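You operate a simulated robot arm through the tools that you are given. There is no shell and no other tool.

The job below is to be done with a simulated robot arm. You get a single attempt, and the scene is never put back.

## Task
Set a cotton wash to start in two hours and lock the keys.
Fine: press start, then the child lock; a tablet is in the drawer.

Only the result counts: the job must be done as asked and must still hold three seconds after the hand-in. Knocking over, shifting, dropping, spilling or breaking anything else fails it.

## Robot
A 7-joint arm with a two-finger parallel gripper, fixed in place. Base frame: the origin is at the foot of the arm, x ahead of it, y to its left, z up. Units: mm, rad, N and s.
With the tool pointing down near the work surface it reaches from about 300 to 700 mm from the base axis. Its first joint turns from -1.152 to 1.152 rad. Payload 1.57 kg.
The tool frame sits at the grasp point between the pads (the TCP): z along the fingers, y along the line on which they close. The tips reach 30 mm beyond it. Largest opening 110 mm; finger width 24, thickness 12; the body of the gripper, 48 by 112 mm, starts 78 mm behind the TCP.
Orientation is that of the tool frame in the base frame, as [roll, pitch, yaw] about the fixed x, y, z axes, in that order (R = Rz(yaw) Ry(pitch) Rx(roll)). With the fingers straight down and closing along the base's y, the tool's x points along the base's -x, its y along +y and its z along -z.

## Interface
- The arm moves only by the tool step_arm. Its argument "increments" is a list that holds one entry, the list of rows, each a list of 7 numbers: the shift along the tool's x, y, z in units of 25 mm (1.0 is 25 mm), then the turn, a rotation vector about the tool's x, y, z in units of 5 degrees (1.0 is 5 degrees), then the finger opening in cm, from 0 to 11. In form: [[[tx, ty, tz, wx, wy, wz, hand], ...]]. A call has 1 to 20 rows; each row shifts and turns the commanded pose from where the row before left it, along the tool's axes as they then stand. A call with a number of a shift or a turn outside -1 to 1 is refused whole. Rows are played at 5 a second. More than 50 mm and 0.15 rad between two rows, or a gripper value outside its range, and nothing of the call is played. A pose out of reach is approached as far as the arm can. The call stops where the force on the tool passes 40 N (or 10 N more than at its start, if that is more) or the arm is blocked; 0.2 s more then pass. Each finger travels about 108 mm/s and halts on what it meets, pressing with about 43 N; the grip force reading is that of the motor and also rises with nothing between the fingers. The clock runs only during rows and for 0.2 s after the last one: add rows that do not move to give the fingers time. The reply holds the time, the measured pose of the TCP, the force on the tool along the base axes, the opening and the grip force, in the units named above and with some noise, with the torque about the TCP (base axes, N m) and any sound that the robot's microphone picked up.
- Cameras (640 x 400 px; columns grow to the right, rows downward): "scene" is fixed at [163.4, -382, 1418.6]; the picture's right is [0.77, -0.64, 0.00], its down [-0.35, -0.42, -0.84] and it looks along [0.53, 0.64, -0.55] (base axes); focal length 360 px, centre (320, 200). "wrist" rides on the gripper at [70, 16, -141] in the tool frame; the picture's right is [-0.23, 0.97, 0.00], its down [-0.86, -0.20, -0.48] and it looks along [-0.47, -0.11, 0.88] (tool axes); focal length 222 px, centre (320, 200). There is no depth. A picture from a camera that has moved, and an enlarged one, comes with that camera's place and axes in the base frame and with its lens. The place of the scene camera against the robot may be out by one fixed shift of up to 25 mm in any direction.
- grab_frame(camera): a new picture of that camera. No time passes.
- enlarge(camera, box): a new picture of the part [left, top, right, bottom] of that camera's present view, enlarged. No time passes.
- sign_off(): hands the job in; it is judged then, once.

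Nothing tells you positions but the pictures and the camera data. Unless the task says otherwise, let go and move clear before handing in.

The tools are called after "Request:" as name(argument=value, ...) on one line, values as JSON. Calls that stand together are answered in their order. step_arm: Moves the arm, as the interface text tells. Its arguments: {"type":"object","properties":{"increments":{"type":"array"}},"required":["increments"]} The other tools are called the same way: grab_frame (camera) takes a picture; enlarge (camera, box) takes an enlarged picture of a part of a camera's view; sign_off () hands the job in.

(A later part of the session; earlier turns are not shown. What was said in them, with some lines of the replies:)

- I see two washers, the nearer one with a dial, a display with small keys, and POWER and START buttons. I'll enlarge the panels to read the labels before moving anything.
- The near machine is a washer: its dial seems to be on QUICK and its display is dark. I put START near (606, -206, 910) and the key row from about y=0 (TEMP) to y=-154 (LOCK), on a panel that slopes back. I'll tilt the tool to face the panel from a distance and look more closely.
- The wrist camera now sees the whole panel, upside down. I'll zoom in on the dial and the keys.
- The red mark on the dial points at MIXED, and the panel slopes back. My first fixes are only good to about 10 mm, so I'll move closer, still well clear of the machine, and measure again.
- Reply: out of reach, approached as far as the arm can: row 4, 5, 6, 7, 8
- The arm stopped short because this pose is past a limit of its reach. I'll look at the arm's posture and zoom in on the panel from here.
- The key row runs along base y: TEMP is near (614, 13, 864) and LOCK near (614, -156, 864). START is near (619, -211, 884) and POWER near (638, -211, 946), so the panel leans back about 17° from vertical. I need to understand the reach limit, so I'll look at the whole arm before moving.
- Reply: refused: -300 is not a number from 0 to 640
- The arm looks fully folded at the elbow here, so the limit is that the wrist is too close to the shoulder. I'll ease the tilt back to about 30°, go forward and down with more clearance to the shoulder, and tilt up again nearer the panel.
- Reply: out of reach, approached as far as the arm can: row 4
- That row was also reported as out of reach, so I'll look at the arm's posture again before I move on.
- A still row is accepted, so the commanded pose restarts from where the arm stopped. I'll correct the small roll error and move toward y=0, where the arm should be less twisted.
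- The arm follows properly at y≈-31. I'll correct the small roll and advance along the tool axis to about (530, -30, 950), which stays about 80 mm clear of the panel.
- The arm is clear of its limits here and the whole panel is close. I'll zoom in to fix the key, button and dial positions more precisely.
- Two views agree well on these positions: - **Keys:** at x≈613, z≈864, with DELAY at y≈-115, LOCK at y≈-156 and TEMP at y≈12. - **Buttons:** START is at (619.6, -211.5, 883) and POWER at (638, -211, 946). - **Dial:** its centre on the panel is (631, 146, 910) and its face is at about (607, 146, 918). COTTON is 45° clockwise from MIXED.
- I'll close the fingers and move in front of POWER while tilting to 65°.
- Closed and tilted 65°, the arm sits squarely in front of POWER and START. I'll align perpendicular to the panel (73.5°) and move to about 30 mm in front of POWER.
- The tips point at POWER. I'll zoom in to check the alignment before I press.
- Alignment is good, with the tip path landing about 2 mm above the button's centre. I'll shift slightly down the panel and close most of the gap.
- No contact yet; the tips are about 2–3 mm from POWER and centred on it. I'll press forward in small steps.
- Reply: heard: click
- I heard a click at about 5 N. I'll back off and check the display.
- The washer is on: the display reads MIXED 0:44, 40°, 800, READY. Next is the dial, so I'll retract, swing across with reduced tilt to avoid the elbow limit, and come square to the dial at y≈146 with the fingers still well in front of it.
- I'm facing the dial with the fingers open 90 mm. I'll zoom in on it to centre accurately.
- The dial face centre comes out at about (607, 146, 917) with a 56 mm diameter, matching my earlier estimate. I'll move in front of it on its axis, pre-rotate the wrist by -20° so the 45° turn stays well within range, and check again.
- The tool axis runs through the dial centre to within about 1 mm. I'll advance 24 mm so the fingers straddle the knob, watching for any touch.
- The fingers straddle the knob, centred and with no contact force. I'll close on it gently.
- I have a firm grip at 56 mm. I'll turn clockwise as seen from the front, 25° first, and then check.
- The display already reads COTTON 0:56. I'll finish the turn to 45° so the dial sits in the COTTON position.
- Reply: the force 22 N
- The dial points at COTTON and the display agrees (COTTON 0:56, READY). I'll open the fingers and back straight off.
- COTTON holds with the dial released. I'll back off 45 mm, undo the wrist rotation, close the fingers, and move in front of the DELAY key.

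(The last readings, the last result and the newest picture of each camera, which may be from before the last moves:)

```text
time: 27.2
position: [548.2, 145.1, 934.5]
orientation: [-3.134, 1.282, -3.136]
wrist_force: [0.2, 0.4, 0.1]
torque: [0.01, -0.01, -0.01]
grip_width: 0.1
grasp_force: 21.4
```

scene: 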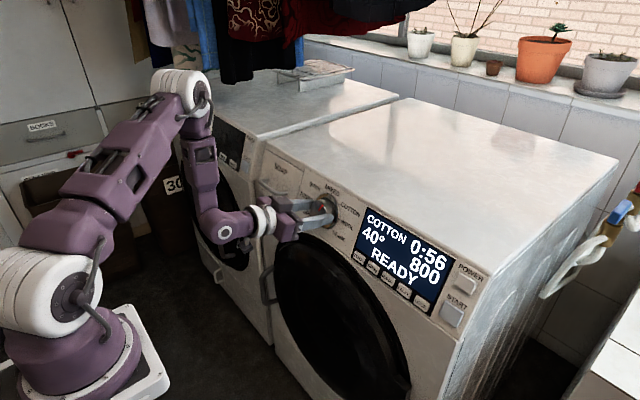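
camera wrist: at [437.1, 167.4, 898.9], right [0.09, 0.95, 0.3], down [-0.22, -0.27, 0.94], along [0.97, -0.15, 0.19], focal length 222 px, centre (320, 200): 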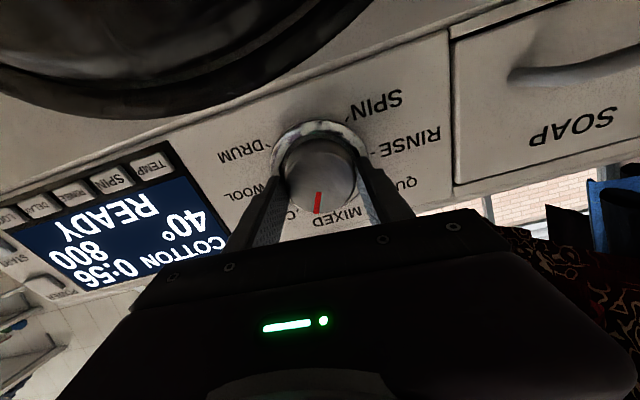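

Request:
step_arm(increments=[[[0.19, -0.945, 0.09, 0, 0, 0, 0], [0.19, -0.945, 0.09, 0, 0, 0, 0], [0.19, -0.945, 0.09, 0, 0, 0, 0], [0.19, -0.945, 0.09, 0, 0, 0, 0], [0.19, -0.945, 0.09, 0, 0, 0, 0], [0.19, -0.945, 0.09, 0, 0, 0, 0], [0.19, -0.945, 0.09, 0, 0, 0, 0], [0.19, -0.945, 0.09, 0, 0, 0, 0], [0.19, -0.945, 0.09, 0, 0, 0, 0], [0.19, -0.945, 0.09, 0, 0, 0, 0], [0.19, -0.945, 0.09, 0, 0, 0, 0]]])

Request:
grab_frame(camera="wrist")

Request:
grab_frame(camera="scene")

```text
time: 29.6
position: [555.3, -114.6, 879.1]
orientation: [-3.14, 1.282, -3.138]
wrist_force: [1.0, 0.2, -0.5]
torque: [0.0, 0.02, -0.02]
grip_width: 0.0
grasp_force: 21.9
```

```text
taken
camera wrist: at [400.1, -98.3, 851.7], right [0.06, 0.97, 0.22], down [-0.21, -0.2, 0.96], along [0.97, -0.11, 0.2], focal length 222 px, centre (320, 200)
```

wrist: 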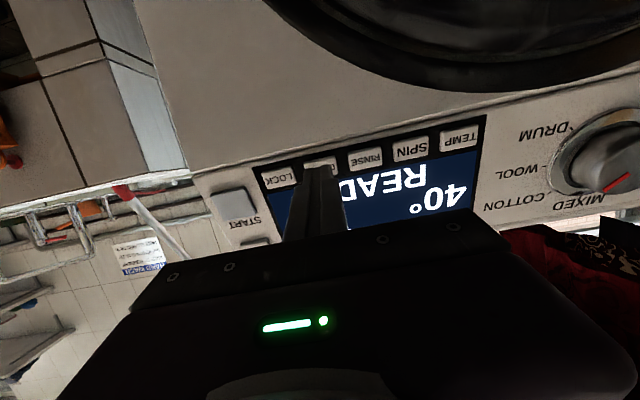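

```text
taken
```

scene: 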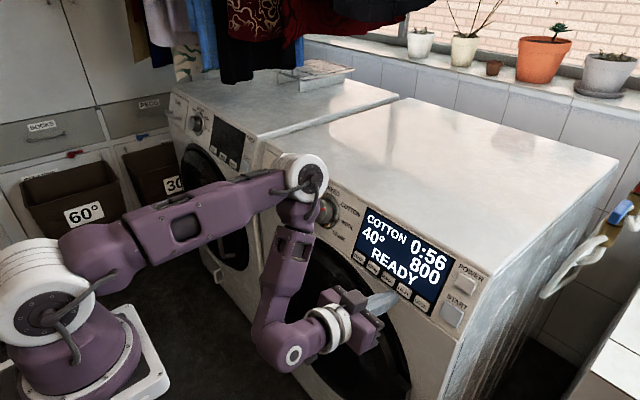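

Request:
enlarge(camera="wrist", box=[240, 120, 400, 220])

Request:
enlarge(camera="scene", box=[340, 220, 480, 330])

```text
4.00 times, centred on (320, 170) of wrist
camera zoom: at [400.1, -98.3, 851.7], right [0.06, 0.97, 0.22], down [-0.21, -0.2, 0.96], along [0.97, -0.11, 0.2], focal length 888 px, centre (320, 320)
```

zoom: 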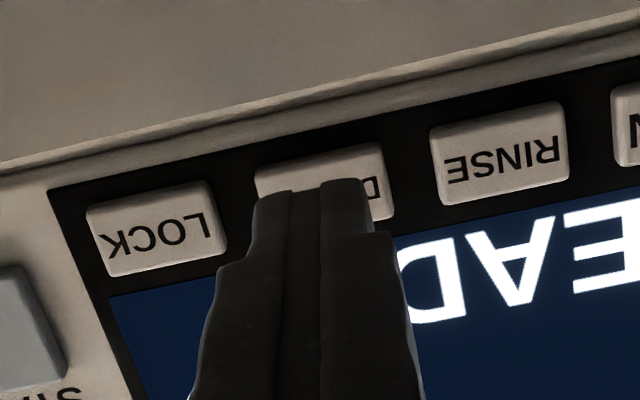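

```text
3.64 times, centred on (410, 275) of scene
camera zoom: at [163.4, -382.0, 1418.6], right [0.77, -0.64, 0.0], down [-0.35, -0.42, -0.84], along [0.53, 0.64, -0.55], focal length 1310 px, centre (-7, -73)
```

zoom: 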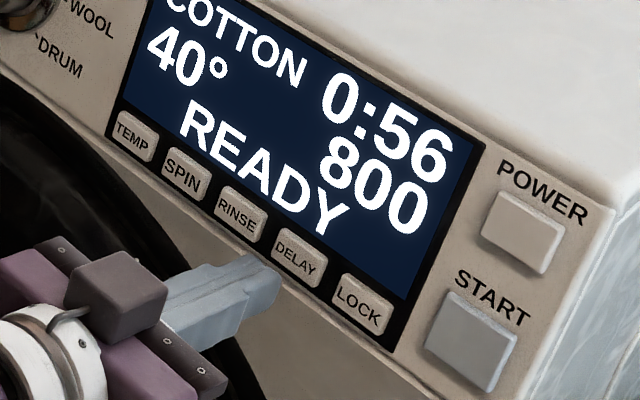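

The tip path lands about 1 mm to the right of the DELAY key's centre and 3 mm below it, so I'll correct that and move to just short of contact.

Request:
step_arm(increments=[[[-0.12, 0.04, 0.5, 0, 0, 0, 0], [0, 0, 0.46, 0, 0, 0, 0], [0, 0, 0, 0, 0, 0, 0]]])

Request:
enlarge(camera="scene", box=[340, 220, 480, 330])

Request:
enlarge(camera="wrist", box=[240, 120, 400, 220])

```text
time: 30.4
position: [579.4, -113.0, 874.1]
orientation: [-3.14, 1.281, -3.14]
wrist_force: [-0.2, 0.2, -0.6]
torque: [-0.02, -0.03, 0.02]
grip_width: 0.0
grasp_force: 21.2
```

```text
3.64 times, centred on (410, 275) of scene
camera zoom: at [163.4, -382.0, 1418.6], right [0.77, -0.64, 0.0], down [-0.35, -0.42, -0.84], along [0.53, 0.64, -0.55], focal length 1310 px, centre (-7, -73)
```

zoom: 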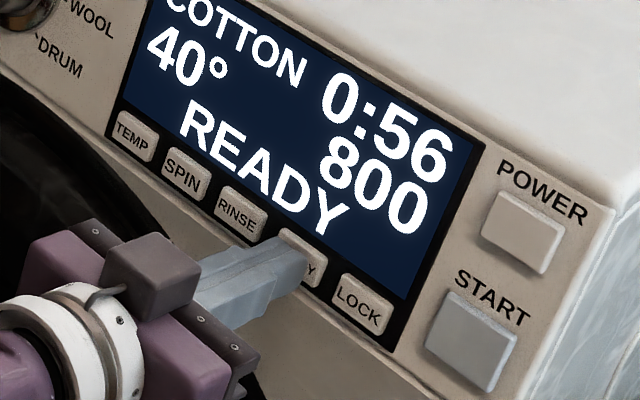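

```text
4.00 times, centred on (320, 170) of wrist
camera zoom: at [424.5, -96.8, 846.9], right [0.07, 0.97, 0.22], down [-0.21, -0.2, 0.96], along [0.97, -0.11, 0.2], focal length 888 px, centre (320, 320)
```

zoom: 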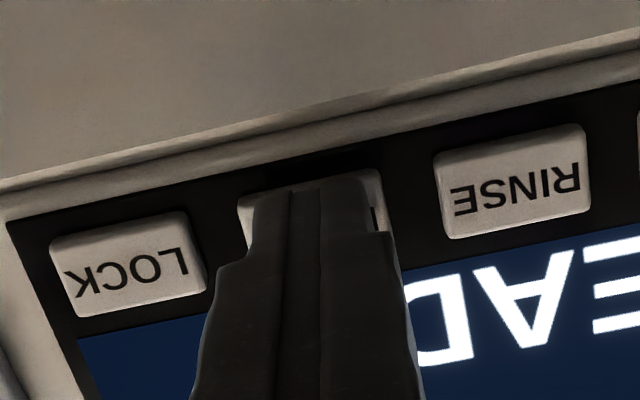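

Alignment is now on the key's centre. I'll press in small steps.

Request:
step_arm(increments=[[[0, 0, 0.12, 0, 0, 0, 0], [0, 0, 0.08, 0, 0, 0, 0], [0, 0, 0.06, 0, 0, 0, 0], [0, 0, 0.06, 0, 0, 0, 0]]])

Request:
enlarge(camera="scene", box=[340, 190, 500, 330])

```text
time: 31.4
position: [586.7, -113.2, 870.6]
orientation: [-3.14, 1.278, -3.14]
wrist_force: [-11.8, 0.0, 4.1]
torque: [-0.03, 0.12, -0.04]
grip_width: 0.0
grasp_force: 21.2
heard: click
```

```text
2.86 times, centred on (420, 260) of scene
camera zoom: at [163.0, -382.0, 1418.6], right [0.77, -0.64, 0.0], down [-0.35, -0.42, -0.84], along [0.53, 0.64, -0.55], focal length 1029 px, centre (34, 29)
```

zoom: 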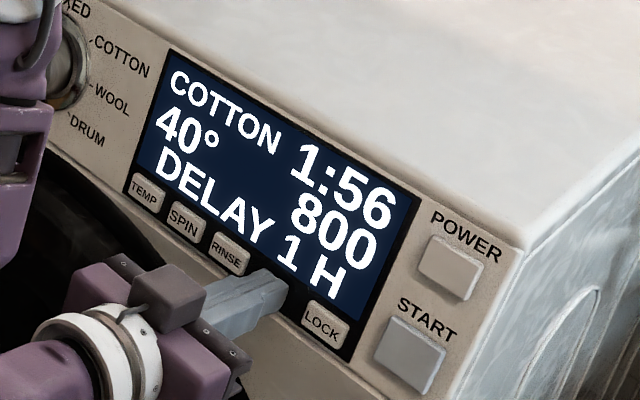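

One press gave DELAY 1 H. I'll back off, confirm it holds, then press once more.

Request:
step_arm(increments=[[[0, 0, -0.2, 0, 0, 0, 0], [0, 0, -0.2, 0, 0, 0, 0], [0, 0, 0, 0, 0, 0, 0]]])

Request:
enlarge(camera="scene", box=[340, 190, 500, 330])

```text
time: 32.2
position: [578.1, -112.8, 875.8]
orientation: [-3.137, 1.281, -3.139]
wrist_force: [-0.9, -1.0, 0.3]
torque: [-0.05, -0.01, 0.02]
grip_width: 0.0
grasp_force: 21.2
```

```text
2.86 times, centred on (420, 260) of scene
camera zoom: at [163.4, -382.0, 1418.6], right [0.77, -0.64, 0.0], down [-0.35, -0.42, -0.84], along [0.53, 0.64, -0.55], focal length 1029 px, centre (34, 29)
```

zoom: 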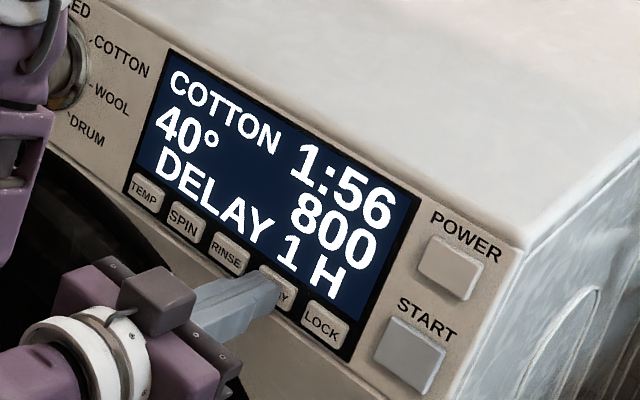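

DELAY 1 H holds. Here is the second press.

Request:
step_arm(increments=[[[0, 0, 0.2, 0, 0, 0, 0], [0, 0, 0.08, 0, 0, 0, 0], [0, 0, 0.06, 0, 0, 0, 0], [0, 0, 0.06, 0, 0, 0, 0], [0, 0, -0.2, 0, 0, 0, 0], [0, 0, -0.4, 0, 0, 0, 0]]])

Request:
enlarge(camera="scene", box=[340, 190, 500, 330])

```text
time: 33.6
position: [573.5, -112.8, 876.3]
orientation: [-3.141, 1.28, 3.139]
wrist_force: [0.0, -0.6, 0.2]
torque: [-0.01, 0.01, 0.01]
grip_width: 0.0
grasp_force: 21.3
heard: click
```

```text
2.86 times, centred on (420, 260) of scene
camera zoom: at [163.4, -382.0, 1418.6], right [0.77, -0.64, 0.0], down [-0.35, -0.42, -0.84], along [0.53, 0.64, -0.55], focal length 1029 px, centre (34, 29)
```

zoom: 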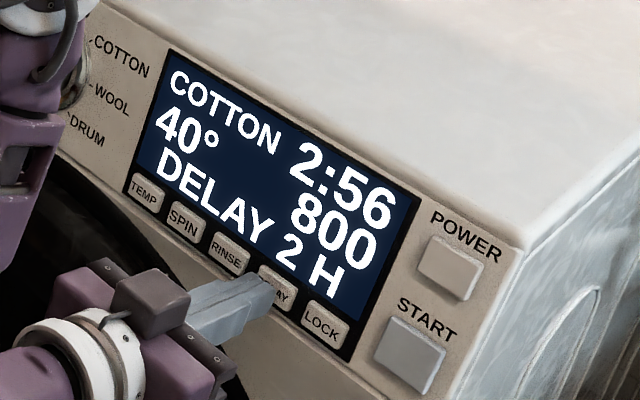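

The display shows DELAY 2 H with 2:56 total, so the wash starts in two hours. I'll back off and move in front of START.

Request:
step_arm(increments=[[[0, 0, -0.71, 0, 0, 0, 0], [-0.194, -0.987, 0, 0, 0, 0, 0], [-0.194, -0.987, 0, 0, 0, 0, 0], [-0.194, -0.987, 0, 0, 0, 0, 0], [-0.194, -0.987, 0, 0, 0, 0, 0], [0, 0, 0, 0, 0, 0, 0]]])

Request:
enlarge(camera="wrist", box=[240, 90, 400, 220])

Request:
enlarge(camera="scene", box=[360, 220, 500, 340])

```text
time: 35.0
position: [563.6, -211.7, 900.2]
orientation: [-3.137, 1.281, -3.138]
wrist_force: [-0.6, 0.4, -0.7]
torque: [-0.01, -0.01, -0.01]
grip_width: 0.3
grasp_force: 21.4
```

```text
3.08 times, centred on (320, 155) of wrist
camera zoom: at [407.3, -195.3, 873.4], right [0.07, 0.97, 0.22], down [-0.21, -0.2, 0.96], along [0.97, -0.11, 0.2], focal length 684 px, centre (320, 338)
```

zoom: 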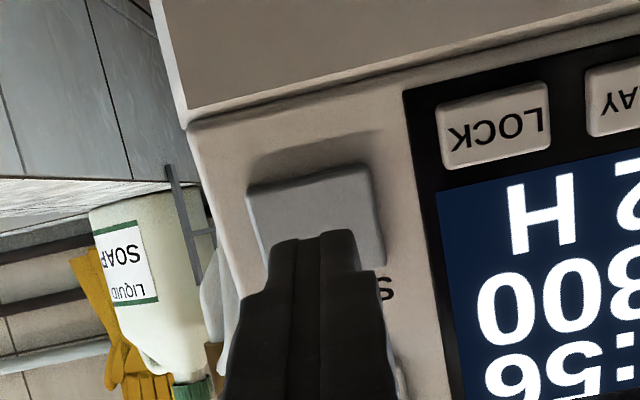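

```text
3.33 times, centred on (430, 280) of scene
camera zoom: at [163.4, -382.0, 1418.6], right [0.77, -0.64, 0.0], down [-0.35, -0.42, -0.84], along [0.53, 0.64, -0.55], focal length 1201 px, centre (-47, -67)
```

zoom: 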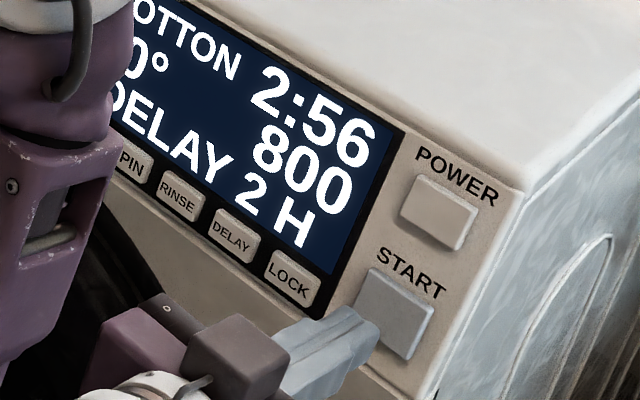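

The tips are centred on START. I'll advance and press.

Request:
step_arm(increments=[[[0, 0, 0.5, 0, 0, 0, 0], [0, 0, 0.5, 0, 0, 0, 0], [0, 0, 0.12, 0, 0, 0, 0], [0, 0, 0.08, 0, 0, 0, 0], [0, 0, 0.06, 0, 0, 0, 0]]])

Request:
enlarge(camera="scene", box=[360, 190, 500, 310])

```text
time: 36.2
position: [593.1, -212.3, 890.8]
orientation: [-3.138, 1.281, -3.138]
wrist_force: [-5.8, 2.2, -0.5]
torque: [0.03, 0.12, 0.07]
grip_width: 0.2
grasp_force: 21.2
heard: click
```

```text
3.33 times, centred on (430, 250) of scene
camera zoom: at [163.2, -382.0, 1418.6], right [0.77, -0.64, 0.0], down [-0.35, -0.42, -0.84], along [0.53, 0.64, -0.55], focal length 1201 px, centre (-47, 33)
```

zoom: 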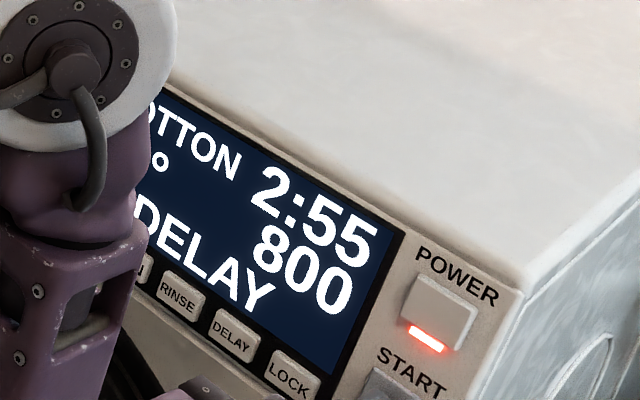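

Start is accepted: the display counts down from 2:55 with DELAY, and a lamp has lit. I'll release START and move in front of LOCK.

Request:
step_arm(increments=[[[0, 0, -0.5, 0, 0, 0, 0], [0, 0, -0.6, 0, 0, 0, 0], [0.265, 0.76, 0, 0, 0, 0, 0], [0.265, 0.76, 0, 0, 0, 0, 0], [0.265, 0.76, 0, 0, 0, 0, 0], [0, 0, 0, 0, 0, 0, 0]]])

Request:
enlarge(camera="wrist", box=[240, 120, 400, 220])

Request:
grab_frame(camera="scene")

```text
time: 37.6
position: [560.2, -153.5, 881.0]
orientation: [-3.137, 1.282, -3.138]
wrist_force: [-0.2, 0.3, -0.5]
torque: [0.02, 0.02, 0.0]
grip_width: 0.0
grasp_force: 21.0
```

```text
4.00 times, centred on (320, 170) of wrist
camera zoom: at [404.6, -137.4, 853.4], right [0.07, 0.97, 0.22], down [-0.21, -0.2, 0.96], along [0.97, -0.11, 0.2], focal length 888 px, centre (320, 320)
```

zoom: 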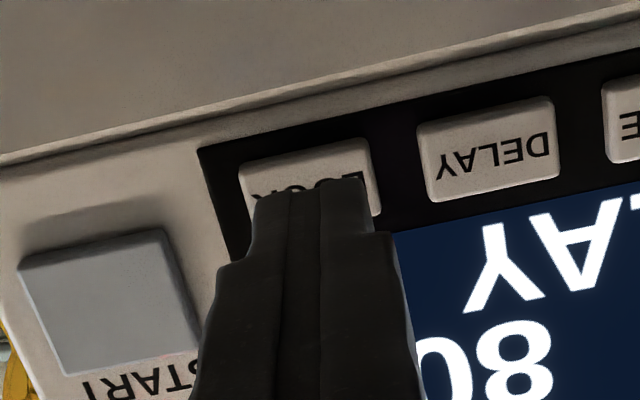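

```text
taken
```

scene: 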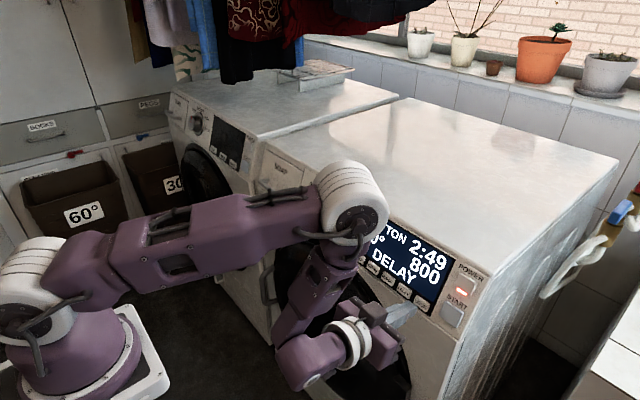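

The countdown runs fast (2:49 now), so I'll lock promptly. The tips are within about 2 mm of the LOCK key's centre; I'll correct that and press.

Request:
step_arm(increments=[[[0, -0.08, 0.5, 0, 0, 0, 0], [0, 0, 0.46, 0, 0, 0, 0], [0, 0, 0.08, 0, 0, 0, 0], [0, 0, 0.06, 0, 0, 0, 0], [0, 0, 0.06, 0, 0, 0, 0]]])

Request:
enlarge(camera="scene", box=[360, 190, 500, 310])

```text
time: 38.8
position: [587.2, -155.3, 872.1]
orientation: [-3.141, 1.28, -3.141]
wrist_force: [-11.5, 1.9, 0.8]
torque: [0.06, 0.21, 0.04]
grip_width: 0.1
grasp_force: 21.5
heard: click
```

```text
3.33 times, centred on (430, 250) of scene
camera zoom: at [163.1, -381.9, 1418.6], right [0.77, -0.64, 0.0], down [-0.35, -0.42, -0.84], along [0.53, 0.64, -0.55], focal length 1201 px, centre (-47, 33)
```

zoom: 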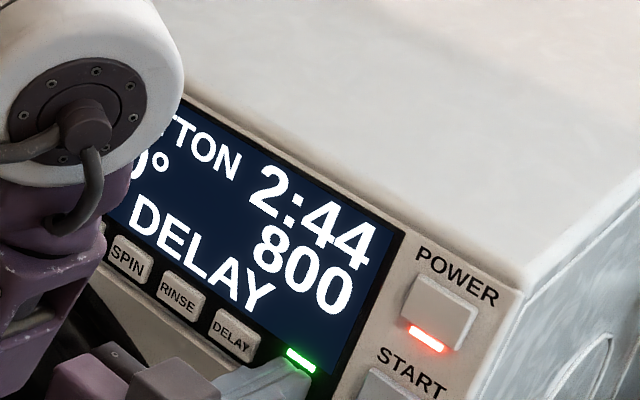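

A click, and a green lamp has lit by the LOCK key. I'll release straight away and check that it stays lit.

Request:
step_arm(increments=[[[0, 0, -0.5, 0, 0, 0, 0], [0, 0, -0.8, 0, 0, 0, 0], [0, 0, -0.8, 0, 0, 0, 0]]])

Request:
grab_frame(camera="wrist")

Request:
enlarge(camera="scene", box=[340, 190, 500, 330])

```text
time: 39.6
position: [537.0, -157.5, 888.8]
orientation: [-3.139, 1.282, -3.14]
wrist_force: [0.2, -0.5, -1.0]
torque: [-0.01, 0.0, -0.01]
grip_width: 0.0
grasp_force: 21.1
```

```text
taken
camera wrist: at [382.1, -140.3, 861.3], right [0.07, 0.97, 0.22], down [-0.21, -0.2, 0.96], along [0.97, -0.11, 0.2], focal length 222 px, centre (320, 200)
```

wrist: 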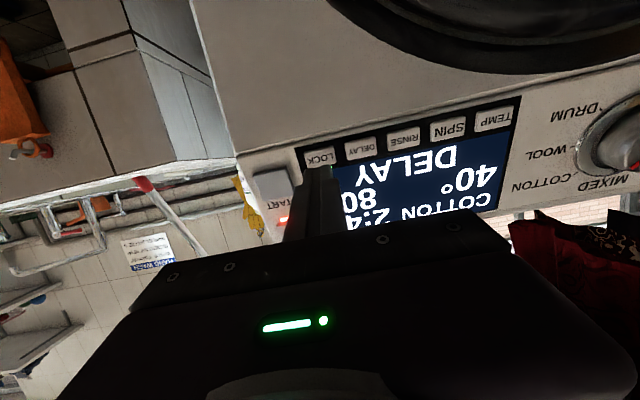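

```text
2.86 times, centred on (420, 260) of scene
camera zoom: at [163.4, -382.0, 1418.6], right [0.77, -0.64, 0.0], down [-0.35, -0.42, -0.84], along [0.53, 0.64, -0.55], focal length 1029 px, centre (34, 29)
```

zoom: 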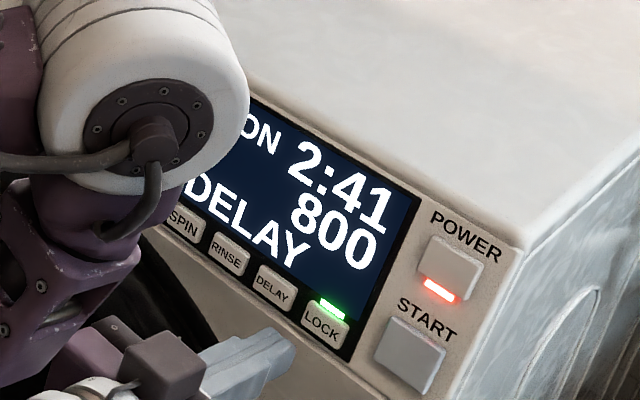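

The LOCK lamp stays green with the key released, and the start lamp is lit. I'll take a final look at the full scene before handing in.

Request:
grab_frame(camera="scene")

Request:
enlarge(camera="wrist", box=[240, 90, 530, 250])

```text
taken
```

scene: 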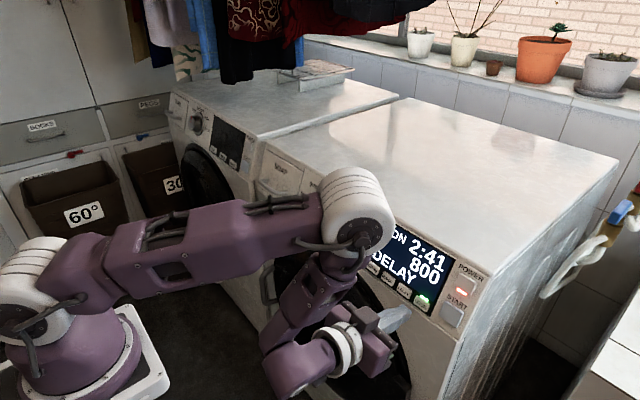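

```text
2.21 times, centred on (385, 170) of wrist
camera zoom: at [382.1, -140.3, 861.3], right [0.07, 0.97, 0.22], down [-0.21, -0.2, 0.96], along [0.97, -0.11, 0.2], focal length 490 px, centre (177, 266)
```

zoom: 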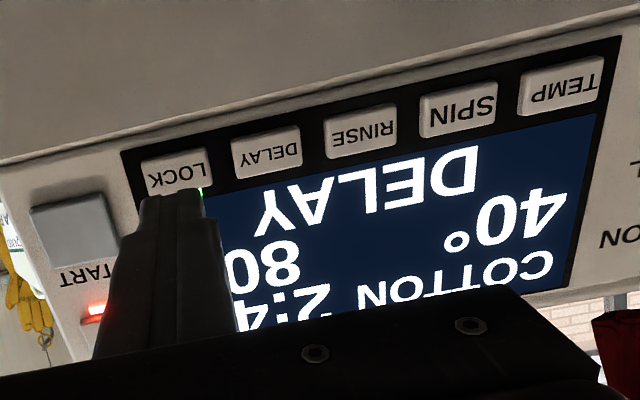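

The display reads COTTON 40° 800 with DELAY counting down, the start lamp and green LOCK lamp are lit, and the arm is about 50 mm clear of the panel. I can't see anything else disturbed, so I'm handing in.

Request:
sign_off()

```text
The job is handed in.
```

The cotton wash is set to start in two hours and the keys are locked. The job has been handed in, but I haven't been given the result.

- **Programme:** I switched the washer on and turned the dial from MIXED to COTTON. Temperature and spin stayed at the 40° and 800 already shown.
- **Delay:** I pressed DELAY twice. The display showed DELAY 2 H and 2:56 in total, which is the two hours plus the 0:56 wash.
- **Start and lock:** I pressed START, then LOCK. The start lamp and the green lamp by LOCK both stayed lit after I let go.

The machine's countdown runs faster than the robot's clock and stood at 2:41 when I handed in. I took your word for the tablet and didn't open the drawer. The arm finished about 50 mm clear of the panel, and I saw nothing else moved or knocked.
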